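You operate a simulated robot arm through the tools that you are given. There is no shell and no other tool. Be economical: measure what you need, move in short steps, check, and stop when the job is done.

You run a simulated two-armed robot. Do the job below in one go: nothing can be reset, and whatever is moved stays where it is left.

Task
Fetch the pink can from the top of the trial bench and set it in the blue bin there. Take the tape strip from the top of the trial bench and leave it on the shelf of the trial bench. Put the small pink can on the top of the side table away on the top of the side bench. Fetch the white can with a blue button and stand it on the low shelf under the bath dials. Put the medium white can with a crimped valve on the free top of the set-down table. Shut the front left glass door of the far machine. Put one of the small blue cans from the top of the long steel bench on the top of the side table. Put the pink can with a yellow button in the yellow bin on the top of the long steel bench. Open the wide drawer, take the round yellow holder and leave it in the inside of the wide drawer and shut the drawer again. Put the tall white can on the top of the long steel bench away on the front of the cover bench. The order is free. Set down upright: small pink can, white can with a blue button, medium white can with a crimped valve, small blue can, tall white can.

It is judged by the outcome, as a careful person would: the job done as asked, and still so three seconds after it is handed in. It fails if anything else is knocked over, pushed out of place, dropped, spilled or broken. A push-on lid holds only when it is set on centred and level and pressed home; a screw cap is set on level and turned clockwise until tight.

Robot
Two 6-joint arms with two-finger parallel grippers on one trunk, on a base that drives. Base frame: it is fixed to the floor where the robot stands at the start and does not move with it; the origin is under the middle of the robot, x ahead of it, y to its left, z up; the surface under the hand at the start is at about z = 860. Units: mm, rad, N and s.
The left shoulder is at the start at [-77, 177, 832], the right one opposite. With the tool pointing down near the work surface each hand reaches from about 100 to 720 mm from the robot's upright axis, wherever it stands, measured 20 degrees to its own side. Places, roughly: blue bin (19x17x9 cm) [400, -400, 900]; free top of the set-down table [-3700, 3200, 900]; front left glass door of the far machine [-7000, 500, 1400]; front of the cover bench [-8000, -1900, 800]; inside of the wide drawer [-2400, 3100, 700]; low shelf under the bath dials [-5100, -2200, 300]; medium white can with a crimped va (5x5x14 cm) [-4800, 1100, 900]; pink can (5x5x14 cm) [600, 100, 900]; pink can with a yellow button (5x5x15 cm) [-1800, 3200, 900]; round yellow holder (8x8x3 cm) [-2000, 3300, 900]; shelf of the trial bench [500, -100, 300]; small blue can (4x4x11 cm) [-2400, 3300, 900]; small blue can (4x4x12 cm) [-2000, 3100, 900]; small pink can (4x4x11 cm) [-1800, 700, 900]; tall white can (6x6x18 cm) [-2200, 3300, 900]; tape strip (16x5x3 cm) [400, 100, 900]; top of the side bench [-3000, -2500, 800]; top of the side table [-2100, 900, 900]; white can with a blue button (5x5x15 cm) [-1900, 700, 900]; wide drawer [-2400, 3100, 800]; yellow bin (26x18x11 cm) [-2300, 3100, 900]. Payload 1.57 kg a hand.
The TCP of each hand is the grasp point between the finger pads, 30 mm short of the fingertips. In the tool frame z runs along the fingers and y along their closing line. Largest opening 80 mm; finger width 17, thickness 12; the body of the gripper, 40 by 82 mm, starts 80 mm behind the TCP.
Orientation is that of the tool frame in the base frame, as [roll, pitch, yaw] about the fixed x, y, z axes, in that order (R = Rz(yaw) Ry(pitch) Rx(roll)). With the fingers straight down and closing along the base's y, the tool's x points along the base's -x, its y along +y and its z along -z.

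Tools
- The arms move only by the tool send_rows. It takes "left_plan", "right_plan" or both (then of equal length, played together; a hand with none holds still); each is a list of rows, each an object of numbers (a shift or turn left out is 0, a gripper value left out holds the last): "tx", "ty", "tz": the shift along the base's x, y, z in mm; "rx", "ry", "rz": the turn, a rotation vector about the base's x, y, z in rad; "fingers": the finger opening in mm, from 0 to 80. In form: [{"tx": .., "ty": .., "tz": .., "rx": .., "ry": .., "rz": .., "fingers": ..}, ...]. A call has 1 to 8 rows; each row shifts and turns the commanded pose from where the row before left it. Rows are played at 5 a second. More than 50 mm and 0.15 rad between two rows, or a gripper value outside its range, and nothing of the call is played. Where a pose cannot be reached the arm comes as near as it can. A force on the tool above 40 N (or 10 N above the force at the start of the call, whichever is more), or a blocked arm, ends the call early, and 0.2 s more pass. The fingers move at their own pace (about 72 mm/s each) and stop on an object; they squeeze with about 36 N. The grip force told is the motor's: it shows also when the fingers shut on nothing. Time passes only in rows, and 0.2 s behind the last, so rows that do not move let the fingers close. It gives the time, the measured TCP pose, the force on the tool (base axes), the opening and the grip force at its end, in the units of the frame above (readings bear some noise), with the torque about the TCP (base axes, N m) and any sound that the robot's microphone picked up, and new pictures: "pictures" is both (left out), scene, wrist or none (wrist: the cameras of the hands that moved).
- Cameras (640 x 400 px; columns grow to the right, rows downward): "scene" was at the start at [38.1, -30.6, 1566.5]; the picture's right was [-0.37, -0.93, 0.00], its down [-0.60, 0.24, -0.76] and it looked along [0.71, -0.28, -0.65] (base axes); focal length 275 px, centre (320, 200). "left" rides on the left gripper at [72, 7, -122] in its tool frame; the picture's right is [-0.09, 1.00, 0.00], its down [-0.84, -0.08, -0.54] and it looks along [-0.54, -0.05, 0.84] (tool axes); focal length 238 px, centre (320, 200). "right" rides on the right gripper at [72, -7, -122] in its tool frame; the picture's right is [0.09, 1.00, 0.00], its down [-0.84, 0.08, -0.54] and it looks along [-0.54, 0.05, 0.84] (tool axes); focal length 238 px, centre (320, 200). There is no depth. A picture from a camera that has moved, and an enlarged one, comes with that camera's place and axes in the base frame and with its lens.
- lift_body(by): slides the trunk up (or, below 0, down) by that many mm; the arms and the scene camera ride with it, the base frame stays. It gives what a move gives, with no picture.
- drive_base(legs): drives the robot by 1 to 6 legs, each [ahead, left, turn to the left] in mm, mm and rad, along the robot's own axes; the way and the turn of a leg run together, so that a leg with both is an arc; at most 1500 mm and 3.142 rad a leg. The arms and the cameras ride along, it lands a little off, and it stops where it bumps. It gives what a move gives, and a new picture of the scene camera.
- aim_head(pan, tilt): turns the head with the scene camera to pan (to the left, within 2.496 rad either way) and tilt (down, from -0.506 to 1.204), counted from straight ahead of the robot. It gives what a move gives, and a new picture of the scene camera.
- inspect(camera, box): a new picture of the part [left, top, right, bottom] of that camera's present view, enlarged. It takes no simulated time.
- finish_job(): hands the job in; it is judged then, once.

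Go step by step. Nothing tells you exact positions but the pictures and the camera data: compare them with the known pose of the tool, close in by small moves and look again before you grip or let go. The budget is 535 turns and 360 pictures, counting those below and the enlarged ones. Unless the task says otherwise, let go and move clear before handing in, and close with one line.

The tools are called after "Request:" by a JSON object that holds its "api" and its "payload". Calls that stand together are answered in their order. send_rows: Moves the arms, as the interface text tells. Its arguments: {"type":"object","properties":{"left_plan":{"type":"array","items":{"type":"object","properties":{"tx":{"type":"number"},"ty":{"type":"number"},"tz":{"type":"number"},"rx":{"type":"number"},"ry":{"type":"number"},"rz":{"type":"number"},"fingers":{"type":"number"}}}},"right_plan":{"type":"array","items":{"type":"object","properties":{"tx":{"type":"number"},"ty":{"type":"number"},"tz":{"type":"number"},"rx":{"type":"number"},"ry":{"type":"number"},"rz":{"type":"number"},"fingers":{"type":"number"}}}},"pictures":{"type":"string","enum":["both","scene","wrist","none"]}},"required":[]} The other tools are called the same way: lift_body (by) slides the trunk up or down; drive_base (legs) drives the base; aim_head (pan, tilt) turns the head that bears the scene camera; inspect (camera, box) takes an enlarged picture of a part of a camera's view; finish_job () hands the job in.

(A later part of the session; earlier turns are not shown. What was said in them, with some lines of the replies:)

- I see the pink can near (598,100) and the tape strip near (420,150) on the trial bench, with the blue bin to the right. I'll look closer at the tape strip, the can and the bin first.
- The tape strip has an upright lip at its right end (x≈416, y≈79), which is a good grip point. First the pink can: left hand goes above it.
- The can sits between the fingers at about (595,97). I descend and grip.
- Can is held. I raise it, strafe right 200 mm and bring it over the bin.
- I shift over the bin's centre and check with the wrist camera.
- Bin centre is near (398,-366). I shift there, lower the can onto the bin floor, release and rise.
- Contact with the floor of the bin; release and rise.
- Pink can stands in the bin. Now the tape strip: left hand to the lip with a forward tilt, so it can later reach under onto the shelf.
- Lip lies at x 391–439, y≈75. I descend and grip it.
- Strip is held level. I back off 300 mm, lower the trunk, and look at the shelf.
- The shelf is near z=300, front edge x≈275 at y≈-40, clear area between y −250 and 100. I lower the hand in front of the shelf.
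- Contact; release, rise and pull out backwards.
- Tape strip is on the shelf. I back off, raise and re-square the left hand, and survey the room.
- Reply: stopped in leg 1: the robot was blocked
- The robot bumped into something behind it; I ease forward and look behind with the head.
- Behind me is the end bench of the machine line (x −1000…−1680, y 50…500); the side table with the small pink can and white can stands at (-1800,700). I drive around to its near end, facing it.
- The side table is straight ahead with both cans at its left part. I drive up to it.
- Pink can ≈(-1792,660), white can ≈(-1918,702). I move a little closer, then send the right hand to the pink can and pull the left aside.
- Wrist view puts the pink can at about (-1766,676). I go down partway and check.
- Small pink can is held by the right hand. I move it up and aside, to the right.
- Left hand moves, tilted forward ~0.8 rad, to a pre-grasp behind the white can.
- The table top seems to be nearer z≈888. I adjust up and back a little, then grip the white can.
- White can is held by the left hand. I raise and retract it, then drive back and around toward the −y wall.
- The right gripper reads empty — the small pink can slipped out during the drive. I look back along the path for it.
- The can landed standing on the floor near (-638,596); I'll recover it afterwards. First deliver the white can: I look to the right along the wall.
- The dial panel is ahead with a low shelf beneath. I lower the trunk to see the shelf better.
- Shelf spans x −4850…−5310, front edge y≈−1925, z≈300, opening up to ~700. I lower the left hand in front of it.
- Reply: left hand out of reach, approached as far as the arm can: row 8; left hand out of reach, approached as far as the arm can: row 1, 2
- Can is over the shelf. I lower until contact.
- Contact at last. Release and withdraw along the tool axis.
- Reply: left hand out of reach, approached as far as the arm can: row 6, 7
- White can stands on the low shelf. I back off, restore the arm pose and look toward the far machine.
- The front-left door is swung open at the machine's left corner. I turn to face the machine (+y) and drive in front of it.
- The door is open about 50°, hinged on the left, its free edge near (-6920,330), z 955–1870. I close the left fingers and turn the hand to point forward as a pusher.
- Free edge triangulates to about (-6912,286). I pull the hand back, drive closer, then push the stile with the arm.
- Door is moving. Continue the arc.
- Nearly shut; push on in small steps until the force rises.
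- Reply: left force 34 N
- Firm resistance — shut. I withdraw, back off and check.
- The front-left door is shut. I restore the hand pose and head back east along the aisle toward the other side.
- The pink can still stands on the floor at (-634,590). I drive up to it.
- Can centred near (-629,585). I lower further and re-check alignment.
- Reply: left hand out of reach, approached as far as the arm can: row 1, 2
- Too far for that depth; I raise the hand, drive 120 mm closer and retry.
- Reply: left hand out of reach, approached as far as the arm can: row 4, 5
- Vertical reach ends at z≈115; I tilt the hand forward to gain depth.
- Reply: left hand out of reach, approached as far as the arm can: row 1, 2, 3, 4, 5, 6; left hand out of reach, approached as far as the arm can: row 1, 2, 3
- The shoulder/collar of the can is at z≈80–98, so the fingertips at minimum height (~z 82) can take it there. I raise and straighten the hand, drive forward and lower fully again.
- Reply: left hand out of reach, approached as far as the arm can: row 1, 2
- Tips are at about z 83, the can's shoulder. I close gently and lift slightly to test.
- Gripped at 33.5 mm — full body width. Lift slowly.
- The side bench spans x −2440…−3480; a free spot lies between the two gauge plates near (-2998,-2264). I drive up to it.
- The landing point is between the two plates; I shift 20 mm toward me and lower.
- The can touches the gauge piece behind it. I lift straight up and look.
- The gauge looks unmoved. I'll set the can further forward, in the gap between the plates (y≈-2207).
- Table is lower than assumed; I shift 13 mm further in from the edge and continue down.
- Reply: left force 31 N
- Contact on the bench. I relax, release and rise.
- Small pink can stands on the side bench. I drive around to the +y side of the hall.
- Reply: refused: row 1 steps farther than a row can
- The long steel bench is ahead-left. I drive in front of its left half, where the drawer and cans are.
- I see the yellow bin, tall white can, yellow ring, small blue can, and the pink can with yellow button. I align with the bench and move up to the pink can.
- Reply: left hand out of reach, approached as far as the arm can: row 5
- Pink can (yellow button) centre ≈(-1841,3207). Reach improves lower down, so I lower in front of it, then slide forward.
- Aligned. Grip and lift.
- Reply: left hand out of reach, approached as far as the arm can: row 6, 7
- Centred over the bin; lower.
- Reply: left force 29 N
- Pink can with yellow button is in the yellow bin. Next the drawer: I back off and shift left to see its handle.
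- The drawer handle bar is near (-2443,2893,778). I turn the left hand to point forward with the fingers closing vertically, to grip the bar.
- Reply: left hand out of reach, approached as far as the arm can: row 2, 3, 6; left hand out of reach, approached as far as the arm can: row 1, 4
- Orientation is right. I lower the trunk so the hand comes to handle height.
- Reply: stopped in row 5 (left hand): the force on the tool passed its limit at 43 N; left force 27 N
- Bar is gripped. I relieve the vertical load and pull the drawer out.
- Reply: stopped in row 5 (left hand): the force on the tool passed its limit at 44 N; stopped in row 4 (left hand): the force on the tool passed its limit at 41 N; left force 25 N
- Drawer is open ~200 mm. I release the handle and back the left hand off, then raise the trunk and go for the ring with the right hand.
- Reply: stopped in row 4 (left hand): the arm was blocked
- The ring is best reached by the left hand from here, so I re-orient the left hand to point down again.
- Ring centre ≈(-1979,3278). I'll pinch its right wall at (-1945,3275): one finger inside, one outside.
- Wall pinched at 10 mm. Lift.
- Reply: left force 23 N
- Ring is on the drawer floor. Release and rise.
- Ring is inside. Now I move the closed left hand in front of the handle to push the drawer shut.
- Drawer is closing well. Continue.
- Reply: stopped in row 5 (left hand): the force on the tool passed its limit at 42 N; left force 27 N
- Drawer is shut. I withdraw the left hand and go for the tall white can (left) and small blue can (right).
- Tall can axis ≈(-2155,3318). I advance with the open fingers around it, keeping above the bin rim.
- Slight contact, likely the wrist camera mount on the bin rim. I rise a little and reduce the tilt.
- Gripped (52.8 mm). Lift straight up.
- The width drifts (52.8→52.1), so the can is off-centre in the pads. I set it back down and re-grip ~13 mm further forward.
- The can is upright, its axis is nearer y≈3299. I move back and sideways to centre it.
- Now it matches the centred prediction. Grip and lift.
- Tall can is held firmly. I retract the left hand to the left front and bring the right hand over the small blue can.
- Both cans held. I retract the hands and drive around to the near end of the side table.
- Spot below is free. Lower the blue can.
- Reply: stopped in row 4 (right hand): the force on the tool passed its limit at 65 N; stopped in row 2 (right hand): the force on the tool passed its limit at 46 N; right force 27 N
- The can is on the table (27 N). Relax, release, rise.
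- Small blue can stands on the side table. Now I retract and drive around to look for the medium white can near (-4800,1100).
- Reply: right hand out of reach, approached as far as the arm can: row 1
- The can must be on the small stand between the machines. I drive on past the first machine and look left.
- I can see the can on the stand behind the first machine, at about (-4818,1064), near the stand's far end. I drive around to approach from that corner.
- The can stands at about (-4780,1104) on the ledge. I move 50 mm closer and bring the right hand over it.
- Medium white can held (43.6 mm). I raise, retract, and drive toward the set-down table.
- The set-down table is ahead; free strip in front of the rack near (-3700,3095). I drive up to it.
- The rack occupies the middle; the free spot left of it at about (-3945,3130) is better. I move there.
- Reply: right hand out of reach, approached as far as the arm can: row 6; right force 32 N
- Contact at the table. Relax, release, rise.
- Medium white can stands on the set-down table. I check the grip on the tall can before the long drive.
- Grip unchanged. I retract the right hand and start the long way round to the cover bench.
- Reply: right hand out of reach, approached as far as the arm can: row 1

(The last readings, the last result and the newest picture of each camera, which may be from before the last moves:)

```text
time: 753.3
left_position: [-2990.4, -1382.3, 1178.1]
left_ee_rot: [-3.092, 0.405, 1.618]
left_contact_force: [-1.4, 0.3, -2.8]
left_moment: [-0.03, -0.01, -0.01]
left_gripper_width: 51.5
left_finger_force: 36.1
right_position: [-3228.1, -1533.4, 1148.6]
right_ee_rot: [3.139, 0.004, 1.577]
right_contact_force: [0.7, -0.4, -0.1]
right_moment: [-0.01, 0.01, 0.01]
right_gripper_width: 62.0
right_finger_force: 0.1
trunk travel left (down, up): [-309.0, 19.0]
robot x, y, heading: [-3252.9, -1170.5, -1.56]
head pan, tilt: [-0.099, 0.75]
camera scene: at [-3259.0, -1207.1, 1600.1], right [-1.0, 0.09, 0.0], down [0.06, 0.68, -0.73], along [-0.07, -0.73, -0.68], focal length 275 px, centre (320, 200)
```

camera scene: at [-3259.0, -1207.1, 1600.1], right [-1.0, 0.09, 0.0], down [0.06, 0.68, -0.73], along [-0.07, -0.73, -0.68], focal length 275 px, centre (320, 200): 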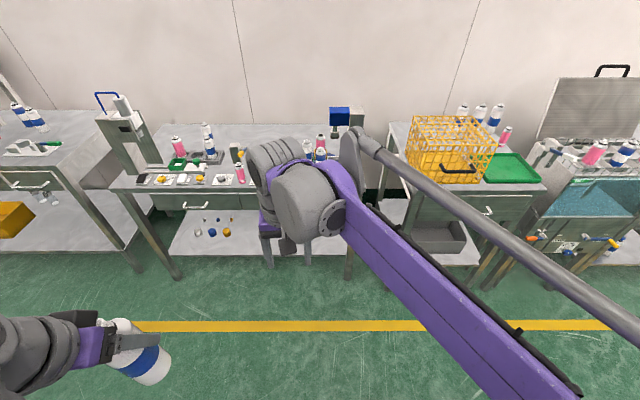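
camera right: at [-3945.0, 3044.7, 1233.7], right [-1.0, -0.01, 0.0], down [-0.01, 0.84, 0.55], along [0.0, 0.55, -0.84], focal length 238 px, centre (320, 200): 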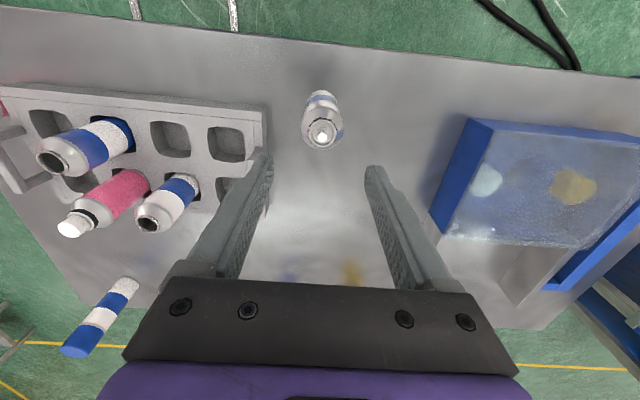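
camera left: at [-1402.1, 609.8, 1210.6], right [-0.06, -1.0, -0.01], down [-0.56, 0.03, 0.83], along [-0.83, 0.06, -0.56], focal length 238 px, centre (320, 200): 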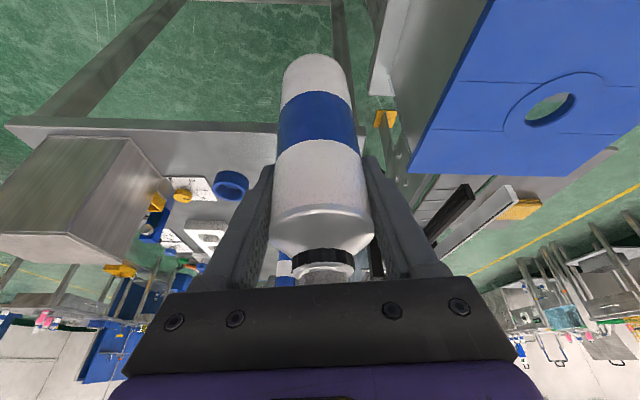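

Request:
{"api": "drive_base", "payload": {"legs": [[0, 0, -0.01], [0, -1450, 0], [0, -1450, 0], [0, -1400, 0]]}}

Request:
{"api": "aim_head", "payload": {"pan": -0.2, "tilt": 0.6}}

```text
time: 791.0
left_position: [-7299.1, -1350.5, 1178.4]
left_ee_rot: [-3.092, 0.405, 1.578]
left_contact_force: [0.1, -0.3, -3.3]
left_moment: [-0.02, 0.0, 0.03]
left_gripper_width: 51.6
left_finger_force: 36.0
right_position: [-7541.0, -1492.3, 1148.0]
right_ee_rot: [3.14, 0.004, 1.538]
right_contact_force: [0.6, -0.3, -0.3]
right_moment: [-0.01, 0.02, -0.04]
right_gripper_width: 62.0
right_finger_force: 0.0
trunk travel left (down, up): [-309.0, 19.0]
robot x, y, heading: [-7550.9, -1122.0, -1.605]
head pan, tilt: [-0.099, 0.75]
camera scene: at [-7560.0, -1164.6, 1600.1], right [-0.99, 0.13, 0.0], down [0.09, 0.68, -0.73], along [-0.1, -0.72, -0.68], focal length 275 px, centre (320, 200)
```

scene: 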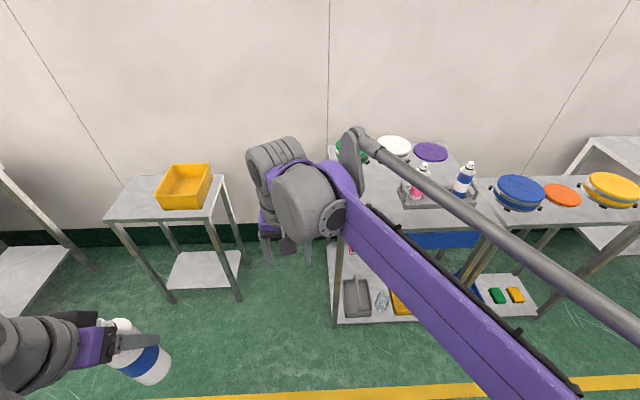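

```text
time: 791.7
left_position: [-7298.8, -1350.4, 1178.1]
left_ee_rot: [-3.09, 0.405, 1.579]
left_contact_force: [0.2, -0.4, -3.0]
left_moment: [0.0, 0.04, -0.01]
left_gripper_width: 51.8
left_finger_force: 35.8
right_position: [-7541.2, -1491.7, 1148.0]
right_ee_rot: [3.141, 0.003, 1.538]
right_contact_force: [-0.3, 0.1, -0.3]
right_moment: [0.0, -0.01, 0.0]
right_gripper_width: 62.0
right_finger_force: 0.0
trunk travel left (down, up): [-309.0, 19.0]
robot x, y, heading: [-7552.6, -1125.1, -1.605]
head pan, tilt: [-0.201, 0.6]
camera scene: at [-7569.5, -1168.5, 1612.9], right [-0.97, 0.23, 0.0], down [0.13, 0.55, -0.82], along [-0.19, -0.8, -0.57], focal length 275 px, centre (320, 200)
```

scene: 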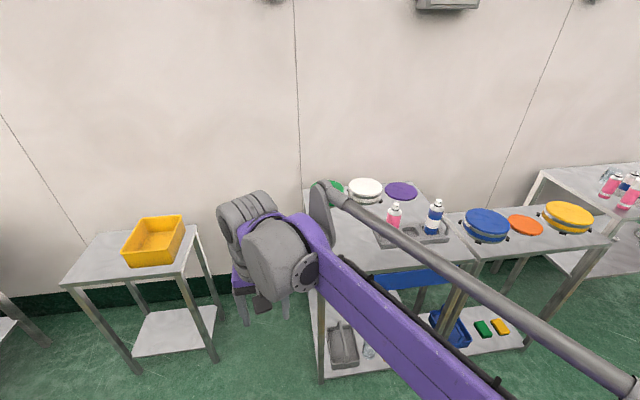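

Request:
{"api": "drive_base", "payload": {"legs": [[0, -560, 0.03]]}}

Request:
{"api": "send_rows", "payload": {"right_plan": [{"tx": -45}, {"tx": -45}, {"tx": -45}, {"tx": -45}, {"tx": -45}, {"tx": -45, "ty": 15}], "pictures": "scene"}}

```text
time: 797.1
left_position: [-7850.2, -1331.8, 1176.8]
left_ee_rot: [-3.091, 0.404, 1.605]
left_contact_force: [-0.1, 0.2, -2.9]
left_moment: [-0.01, -0.05, -0.03]
left_gripper_width: 51.8
left_finger_force: 35.9
right_position: [-8089.5, -1480.0, 1148.1]
right_ee_rot: [3.14, 0.003, 1.564]
right_contact_force: [0.6, -0.1, 0.0]
right_moment: [0.01, -0.01, 0.02]
right_gripper_width: 61.7
right_finger_force: 0.0
trunk travel left (down, up): [-309.0, 19.0]
robot x, y, heading: [-8110.5, -1115.3, -1.576]
head pan, tilt: [-0.201, 0.6]
camera scene: at [-8126.3, -1157.8, 1612.9], right [-0.98, 0.21, 0.0], down [0.12, 0.55, -0.83], along [-0.17, -0.81, -0.56], focal length 275 px, centre (320, 200)
```

scene: 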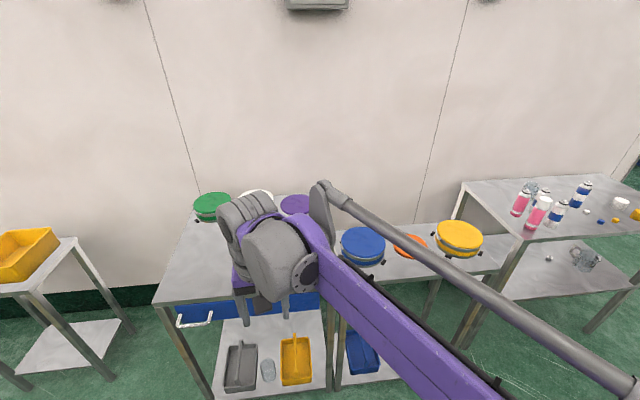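

```text
time: 798.5
left_position: [-7851.5, -1331.9, 1177.8]
left_ee_rot: [-3.092, 0.406, 1.604]
left_contact_force: [-0.7, 0.0, -3.2]
left_moment: [-0.02, -0.03, 0.0]
left_gripper_width: 51.5
left_finger_force: 35.6
right_position: [-8359.7, -1465.5, 1149.0]
right_ee_rot: [3.139, 0.002, 1.564]
right_contact_force: [0.4, 0.7, 0.4]
right_moment: [0.0, 0.03, -0.01]
right_gripper_width: 62.1
right_finger_force: 0.1
trunk travel left (down, up): [-309.0, 19.0]
robot x, y, heading: [-8112.0, -1114.4, -1.581]
head pan, tilt: [-0.201, 0.6]
camera scene: at [-8127.2, -1156.9, 1612.9], right [-0.98, 0.21, 0.0], down [0.12, 0.55, -0.83], along [-0.17, -0.81, -0.56], focal length 275 px, centre (320, 200)
```

scene: 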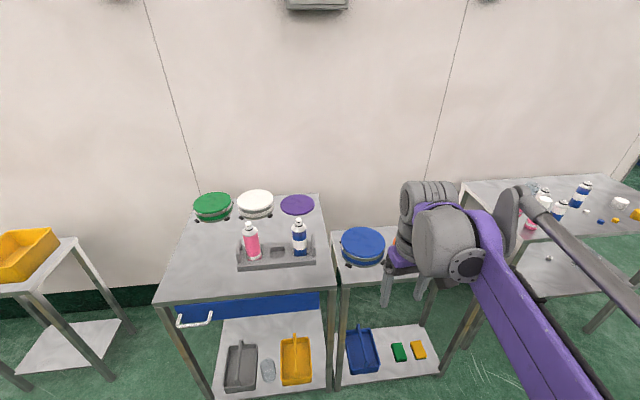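

The cover bench is ahead-left: x −7700…−8310, front edge y≈−1810, free front band. I'll set the tall can at about (-7930,-1875).

Request:
{"api": "drive_base", "payload": {"legs": [[220, 0, 0]]}}

Request:
{"api": "send_rows", "payload": {"left_plan": [{"tx": -10, "ty": -40}, {"tx": -12, "ty": -40}, {"tx": -12, "ty": -40}, {"tx": -12, "ty": -40}, {"tx": -12, "ty": -40}, {"tx": -12, "ty": -40}, {"tx": -10, "ty": -40}, {"ty": -30}], "pictures": "both"}}

```text
time: 800.1
left_position: [-7852.3, -1549.0, 1177.1]
left_ee_rot: [-3.092, 0.405, 1.602]
left_contact_force: [-0.4, 0.0, -2.9]
left_moment: [-0.04, 0.0, -0.02]
left_gripper_width: 51.9
left_finger_force: 36.1
right_position: [-8362.0, -1681.6, 1149.9]
right_ee_rot: [3.139, 0.003, 1.561]
right_contact_force: [0.0, -0.9, -0.3]
right_moment: [0.08, 0.0, 0.0]
right_gripper_width: 61.9
right_finger_force: 0.1
trunk travel left (down, up): [-309.0, 19.0]
robot x, y, heading: [-8110.5, -1333.7, -1.577]
head pan, tilt: [-0.201, 0.6]
camera scene: at [-8128.1, -1374.4, 1612.8], right [-0.98, 0.21, 0.0], down [0.12, 0.55, -0.83], along [-0.17, -0.81, -0.56], focal length 275 px, centre (320, 200)
```

scene: 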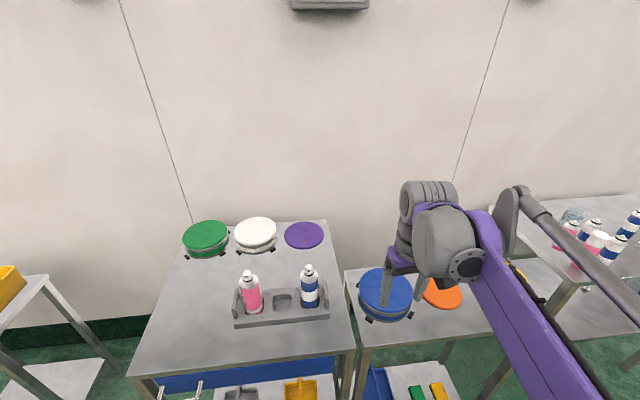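

```text
time: 802.0
left_position: [-7934.1, -1863.1, 1176.3]
left_ee_rot: [-3.091, 0.405, 1.603]
left_contact_force: [0.4, 0.4, -3.6]
left_moment: [0.0, -0.01, -0.03]
left_gripper_width: 51.6
left_finger_force: 35.9
right_position: [-8363.3, -1682.5, 1148.6]
right_ee_rot: [3.14, 0.005, 1.561]
right_contact_force: [-1.1, -0.3, -0.1]
right_moment: [0.01, -0.02, -0.02]
right_gripper_width: 61.8
right_finger_force: 0.1
trunk travel left (down, up): [-309.0, 19.0]
robot x, y, heading: [-8114.8, -1330.3, -1.579]
head pan, tilt: [-0.201, 0.6]
camera scene: at [-8128.0, -1376.2, 1612.9], right [-0.98, 0.21, 0.0], down [0.12, 0.55, -0.82], along [-0.17, -0.81, -0.57], focal length 275 px, centre (320, 200)
camera left: at [-7924.5, -1748.0, 1258.5], right [1.0, -0.07, -0.01], down [-0.03, -0.56, 0.83], along [-0.07, -0.83, -0.56], focal length 238 px, centre (320, 200)
```

scene: 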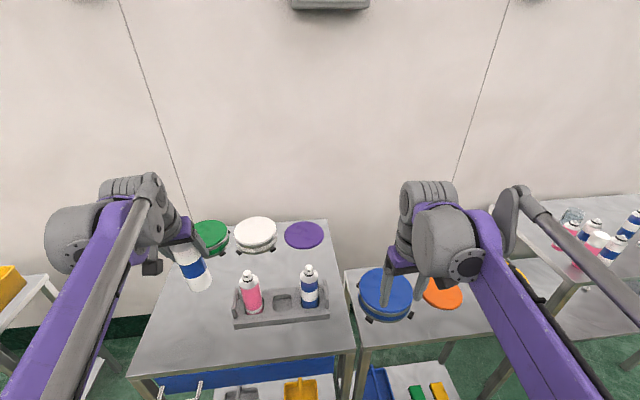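
left: 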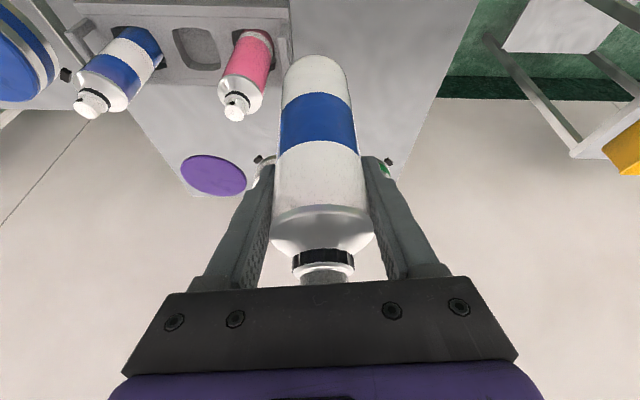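

Shift a little left and forward to (-7890,-1840), clear of the tray, then lower.

Request:
{"api": "send_rows", "payload": {"left_plan": [{"tx": 22, "ty": 12, "tz": -20}, {"tx": 22, "ty": 11, "tz": -25}, {"tz": -45}, {"tz": -45}, {"tz": -25}], "pictures": "both"}}

```text
time: 803.1
left_position: [-7888.2, -1837.2, 1018.1]
left_ee_rot: [-3.09, 0.404, 1.602]
left_contact_force: [0.2, 0.4, -3.2]
left_moment: [-0.03, -0.01, 0.01]
left_gripper_width: 52.0
left_finger_force: 36.0
right_position: [-8362.5, -1682.1, 1149.0]
right_ee_rot: [3.14, 0.002, 1.562]
right_contact_force: [0.0, -0.5, -0.4]
right_moment: [-0.01, 0.01, -0.02]
right_gripper_width: 62.0
right_finger_force: 0.1
trunk travel left (down, up): [-309.0, 19.0]
robot x, y, heading: [-8110.5, -1328.0, -1.582]
head pan, tilt: [-0.201, 0.6]
camera scene: at [-8128.1, -1375.3, 1612.9], right [-0.98, 0.21, 0.0], down [0.12, 0.55, -0.82], along [-0.17, -0.81, -0.57], focal length 275 px, centre (320, 200)
camera left: at [-7879.9, -1722.8, 1101.3], right [1.0, -0.07, -0.01], down [-0.03, -0.56, 0.83], along [-0.07, -0.83, -0.56], focal length 238 px, centre (320, 200)
```

scene: 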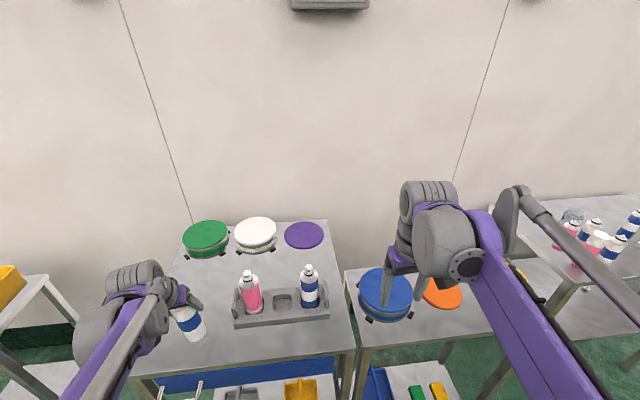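
left: 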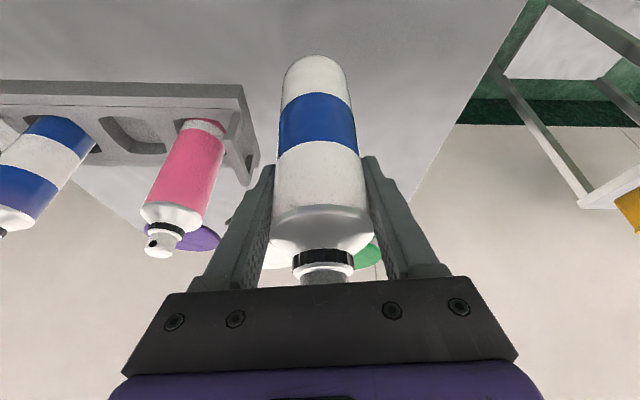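

Request:
{"api": "send_rows", "payload": {"left_plan": [{"tz": -15}, {"tz": -12}, {"tz": -8}, {"tz": -6}], "pictures": "wrist"}}

```text
time: 804.1
left_position: [-7889.2, -1837.3, 977.8]
left_ee_rot: [-3.091, 0.404, 1.602]
left_contact_force: [0.2, 0.4, -2.6]
left_moment: [-0.02, -0.01, 0.0]
left_gripper_width: 51.6
left_finger_force: 36.2
right_position: [-8363.1, -1681.8, 1149.3]
right_ee_rot: [-3.141, 0.003, 1.562]
right_contact_force: [0.0, -0.4, 0.4]
right_moment: [0.0, 0.03, 0.0]
right_gripper_width: 62.0
right_finger_force: 0.0
trunk travel left (down, up): [-309.0, 19.0]
robot x, y, heading: [-8107.7, -1327.8, -1.577]
head pan, tilt: [-0.201, 0.6]
camera left: at [-7879.9, -1722.8, 1060.6], right [1.0, -0.07, -0.01], down [-0.03, -0.56, 0.83], along [-0.07, -0.83, -0.56], focal length 238 px, centre (320, 200)
```

left: 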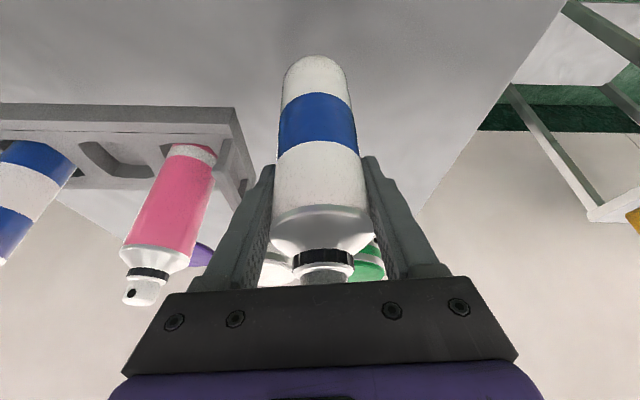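

Request:
{"api": "send_rows", "payload": {"left_plan": [{"tz": -10}, {"tz": -8}, {"tz": -6}, {"tz": -5}], "pictures": "wrist"}}

```text
time: 805.1
left_position: [-7889.2, -1837.4, 950.1]
left_ee_rot: [-3.092, 0.409, 1.6]
left_contact_force: [-1.1, 1.6, 36.4]
left_moment: [0.3, -0.73, 0.03]
left_gripper_width: 51.8
left_finger_force: 36.0
right_position: [-8362.2, -1680.6, 1150.2]
right_ee_rot: [3.139, 0.008, 1.564]
right_contact_force: [0.8, -0.6, 1.0]
right_moment: [0.04, -0.02, -0.02]
right_gripper_width: 62.1
right_finger_force: 0.0
trunk travel left (down, up): [-309.0, 19.0]
robot x, y, heading: [-8111.4, -1331.0, -1.578]
head pan, tilt: [-0.201, 0.6]
camera left: at [-7880.2, -1721.8, 1032.9], right [1.0, -0.07, -0.01], down [-0.03, -0.55, 0.83], along [-0.07, -0.83, -0.55], focal length 238 px, centre (320, 200)
```

left: 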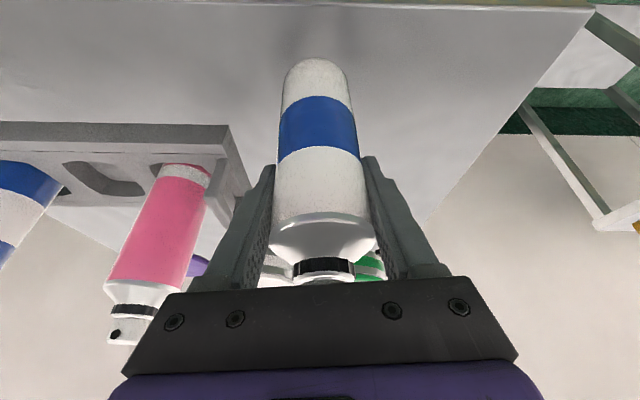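

Contact. Relax, release, withdraw along the tool axis.

Request:
{"api": "send_rows", "payload": {"left_plan": [{"tz": 3}, {"fingers": 70}, {}, {"ty": 8, "tz": 20}, {"ty": 16, "tz": 40}, {"ty": 16, "tz": 40}, {"ty": 16, "tz": 40}], "pictures": "both"}}

```text
time: 806.8
left_position: [-7890.4, -1781.7, 1090.9]
left_ee_rot: [-3.093, 0.407, 1.602]
left_contact_force: [0.4, 0.0, 0.1]
left_moment: [0.01, 0.01, 0.05]
left_gripper_width: 69.8
left_finger_force: 0.1
right_position: [-8362.4, -1680.9, 1147.8]
right_ee_rot: [3.14, 0.001, 1.563]
right_contact_force: [0.1, -1.3, -1.1]
right_moment: [-0.02, -0.01, -0.03]
right_gripper_width: 62.0
right_finger_force: 0.1
trunk travel left (down, up): [-309.0, 19.0]
robot x, y, heading: [-8107.3, -1330.2, -1.579]
head pan, tilt: [-0.201, 0.6]
camera scene: at [-8128.5, -1373.7, 1612.9], right [-0.98, 0.21, 0.0], down [0.12, 0.55, -0.83], along [-0.17, -0.81, -0.56], focal length 275 px, centre (320, 200)
camera left: at [-7880.6, -1665.8, 1174.2], right [1.0, -0.07, -0.01], down [-0.03, -0.55, 0.83], along [-0.07, -0.83, -0.56], focal length 238 px, centre (320, 200)
```

scene: 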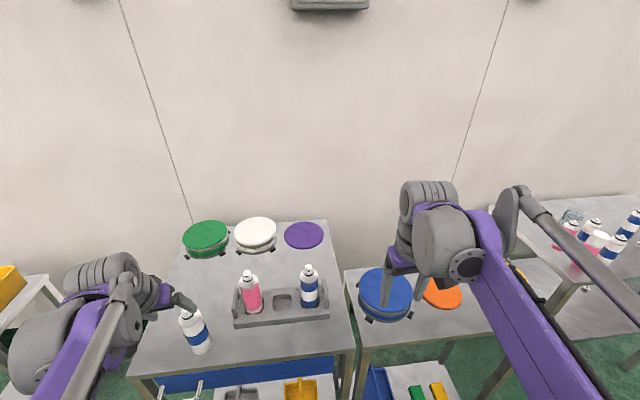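
left: 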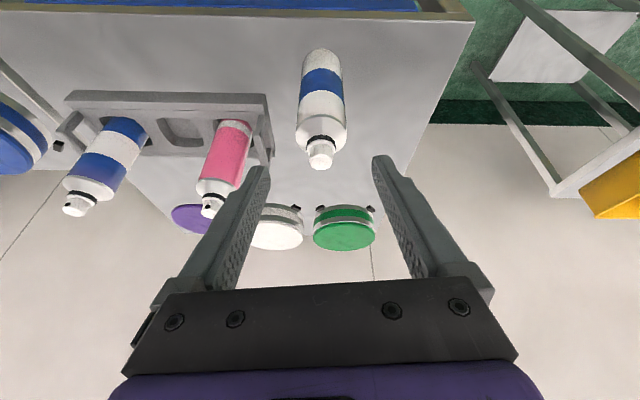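

Tall can stands on the cover bench front. I back clear and take a last look at the glass door.

Request:
{"api": "drive_base", "payload": {"legs": [[-350, 0, 0], [0, 0, 0.9]]}}

Request:
{"api": "aim_head", "payload": {"pan": 1.75, "tilt": 0.1}}

Request:
{"api": "inspect", "payload": {"camera": "scene", "box": [180, 80, 460, 320]}}

```text
time: 811.4
left_position: [-7617.8, -1086.4, 1090.8]
left_ee_rot: [-3.091, 0.407, 2.508]
left_contact_force: [0.6, 0.1, 0.4]
left_moment: [0.04, 0.01, 0.01]
left_gripper_width: 70.0
left_finger_force: 0.0
right_position: [-7988.2, -1395.6, 1149.2]
right_ee_rot: [3.141, 0.004, 2.467]
right_contact_force: [-0.4, -0.1, -0.2]
right_moment: [0.01, 0.03, -0.02]
right_gripper_width: 61.9
right_finger_force: 0.1
trunk travel left (down, up): [-309.0, 19.0]
robot x, y, heading: [-8108.8, -980.4, -0.672]
head pan, tilt: [-0.201, 0.6]
camera scene: at [-8084.3, -1022.3, 1612.9], right [-0.77, -0.64, 0.0], down [-0.36, 0.43, -0.83], along [0.53, -0.63, -0.56], focal length 275 px, centre (320, 200)
```

scene: 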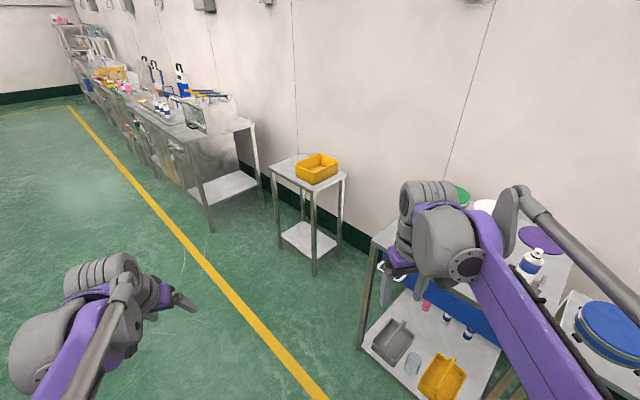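

```text
time: 813.2
left_position: [-7617.2, -1085.2, 1089.8]
left_ee_rot: [-3.091, 0.406, 2.507]
left_contact_force: [0.1, 0.0, -0.1]
left_moment: [0.02, -0.02, 0.03]
left_gripper_width: 70.0
left_finger_force: 0.0
right_position: [-7987.1, -1395.8, 1150.4]
right_ee_rot: [3.14, 0.003, 2.468]
right_contact_force: [-0.2, -0.3, -0.8]
right_moment: [0.0, 0.03, 0.0]
right_gripper_width: 61.9
right_finger_force: 0.0
trunk travel left (down, up): [-309.0, 19.0]
robot x, y, heading: [-8105.7, -984.7, -0.672]
head pan, tilt: [1.751, 0.099]
camera scene: at [-8097.3, -873.5, 1659.1], right [0.88, -0.47, 0.0], down [-0.05, -0.09, -0.99], along [0.47, 0.88, -0.1], focal length 275 px, centre (320, 200)
```

scene: 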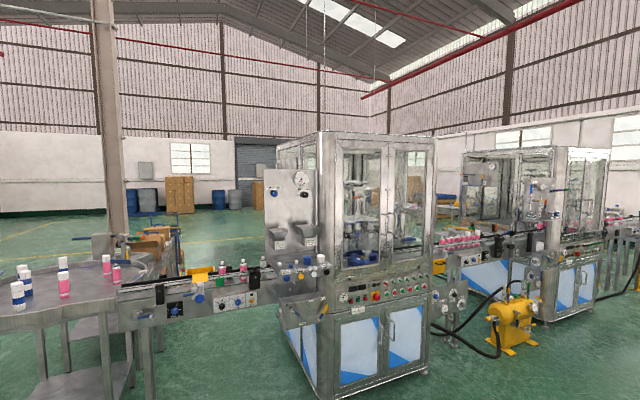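

```text
1.67 times, centred on (320, 200) of scene
camera zoom: at [-8097.3, -873.5, 1659.1], right [0.88, -0.47, 0.0], down [-0.05, -0.09, -0.99], along [0.47, 0.88, -0.1], focal length 458 px, centre (320, 200)
```

zoom: 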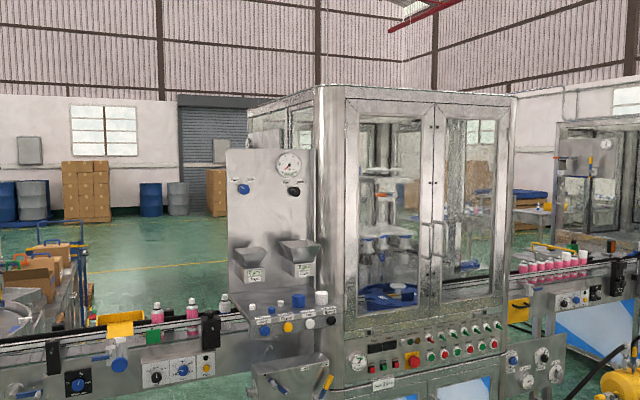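

The front left glass door is shut flush with its neighbour, and everything else is placed with both hands empty and clear, so I hand the job in.

Request:
{"api": "finish_job", "payload": {}}

```text
The job is handed in.
```

All ten items are placed and the job is handed in, but the small pink can slipped from the gripper onto the floor on the way. It landed upright, I picked it up again, and it now stands on the side bench. I also bumped the machine line's end bench while backing up early on, and briefly pressed the small pink can against a gauge on the side bench. Neither looked moved afterwards.
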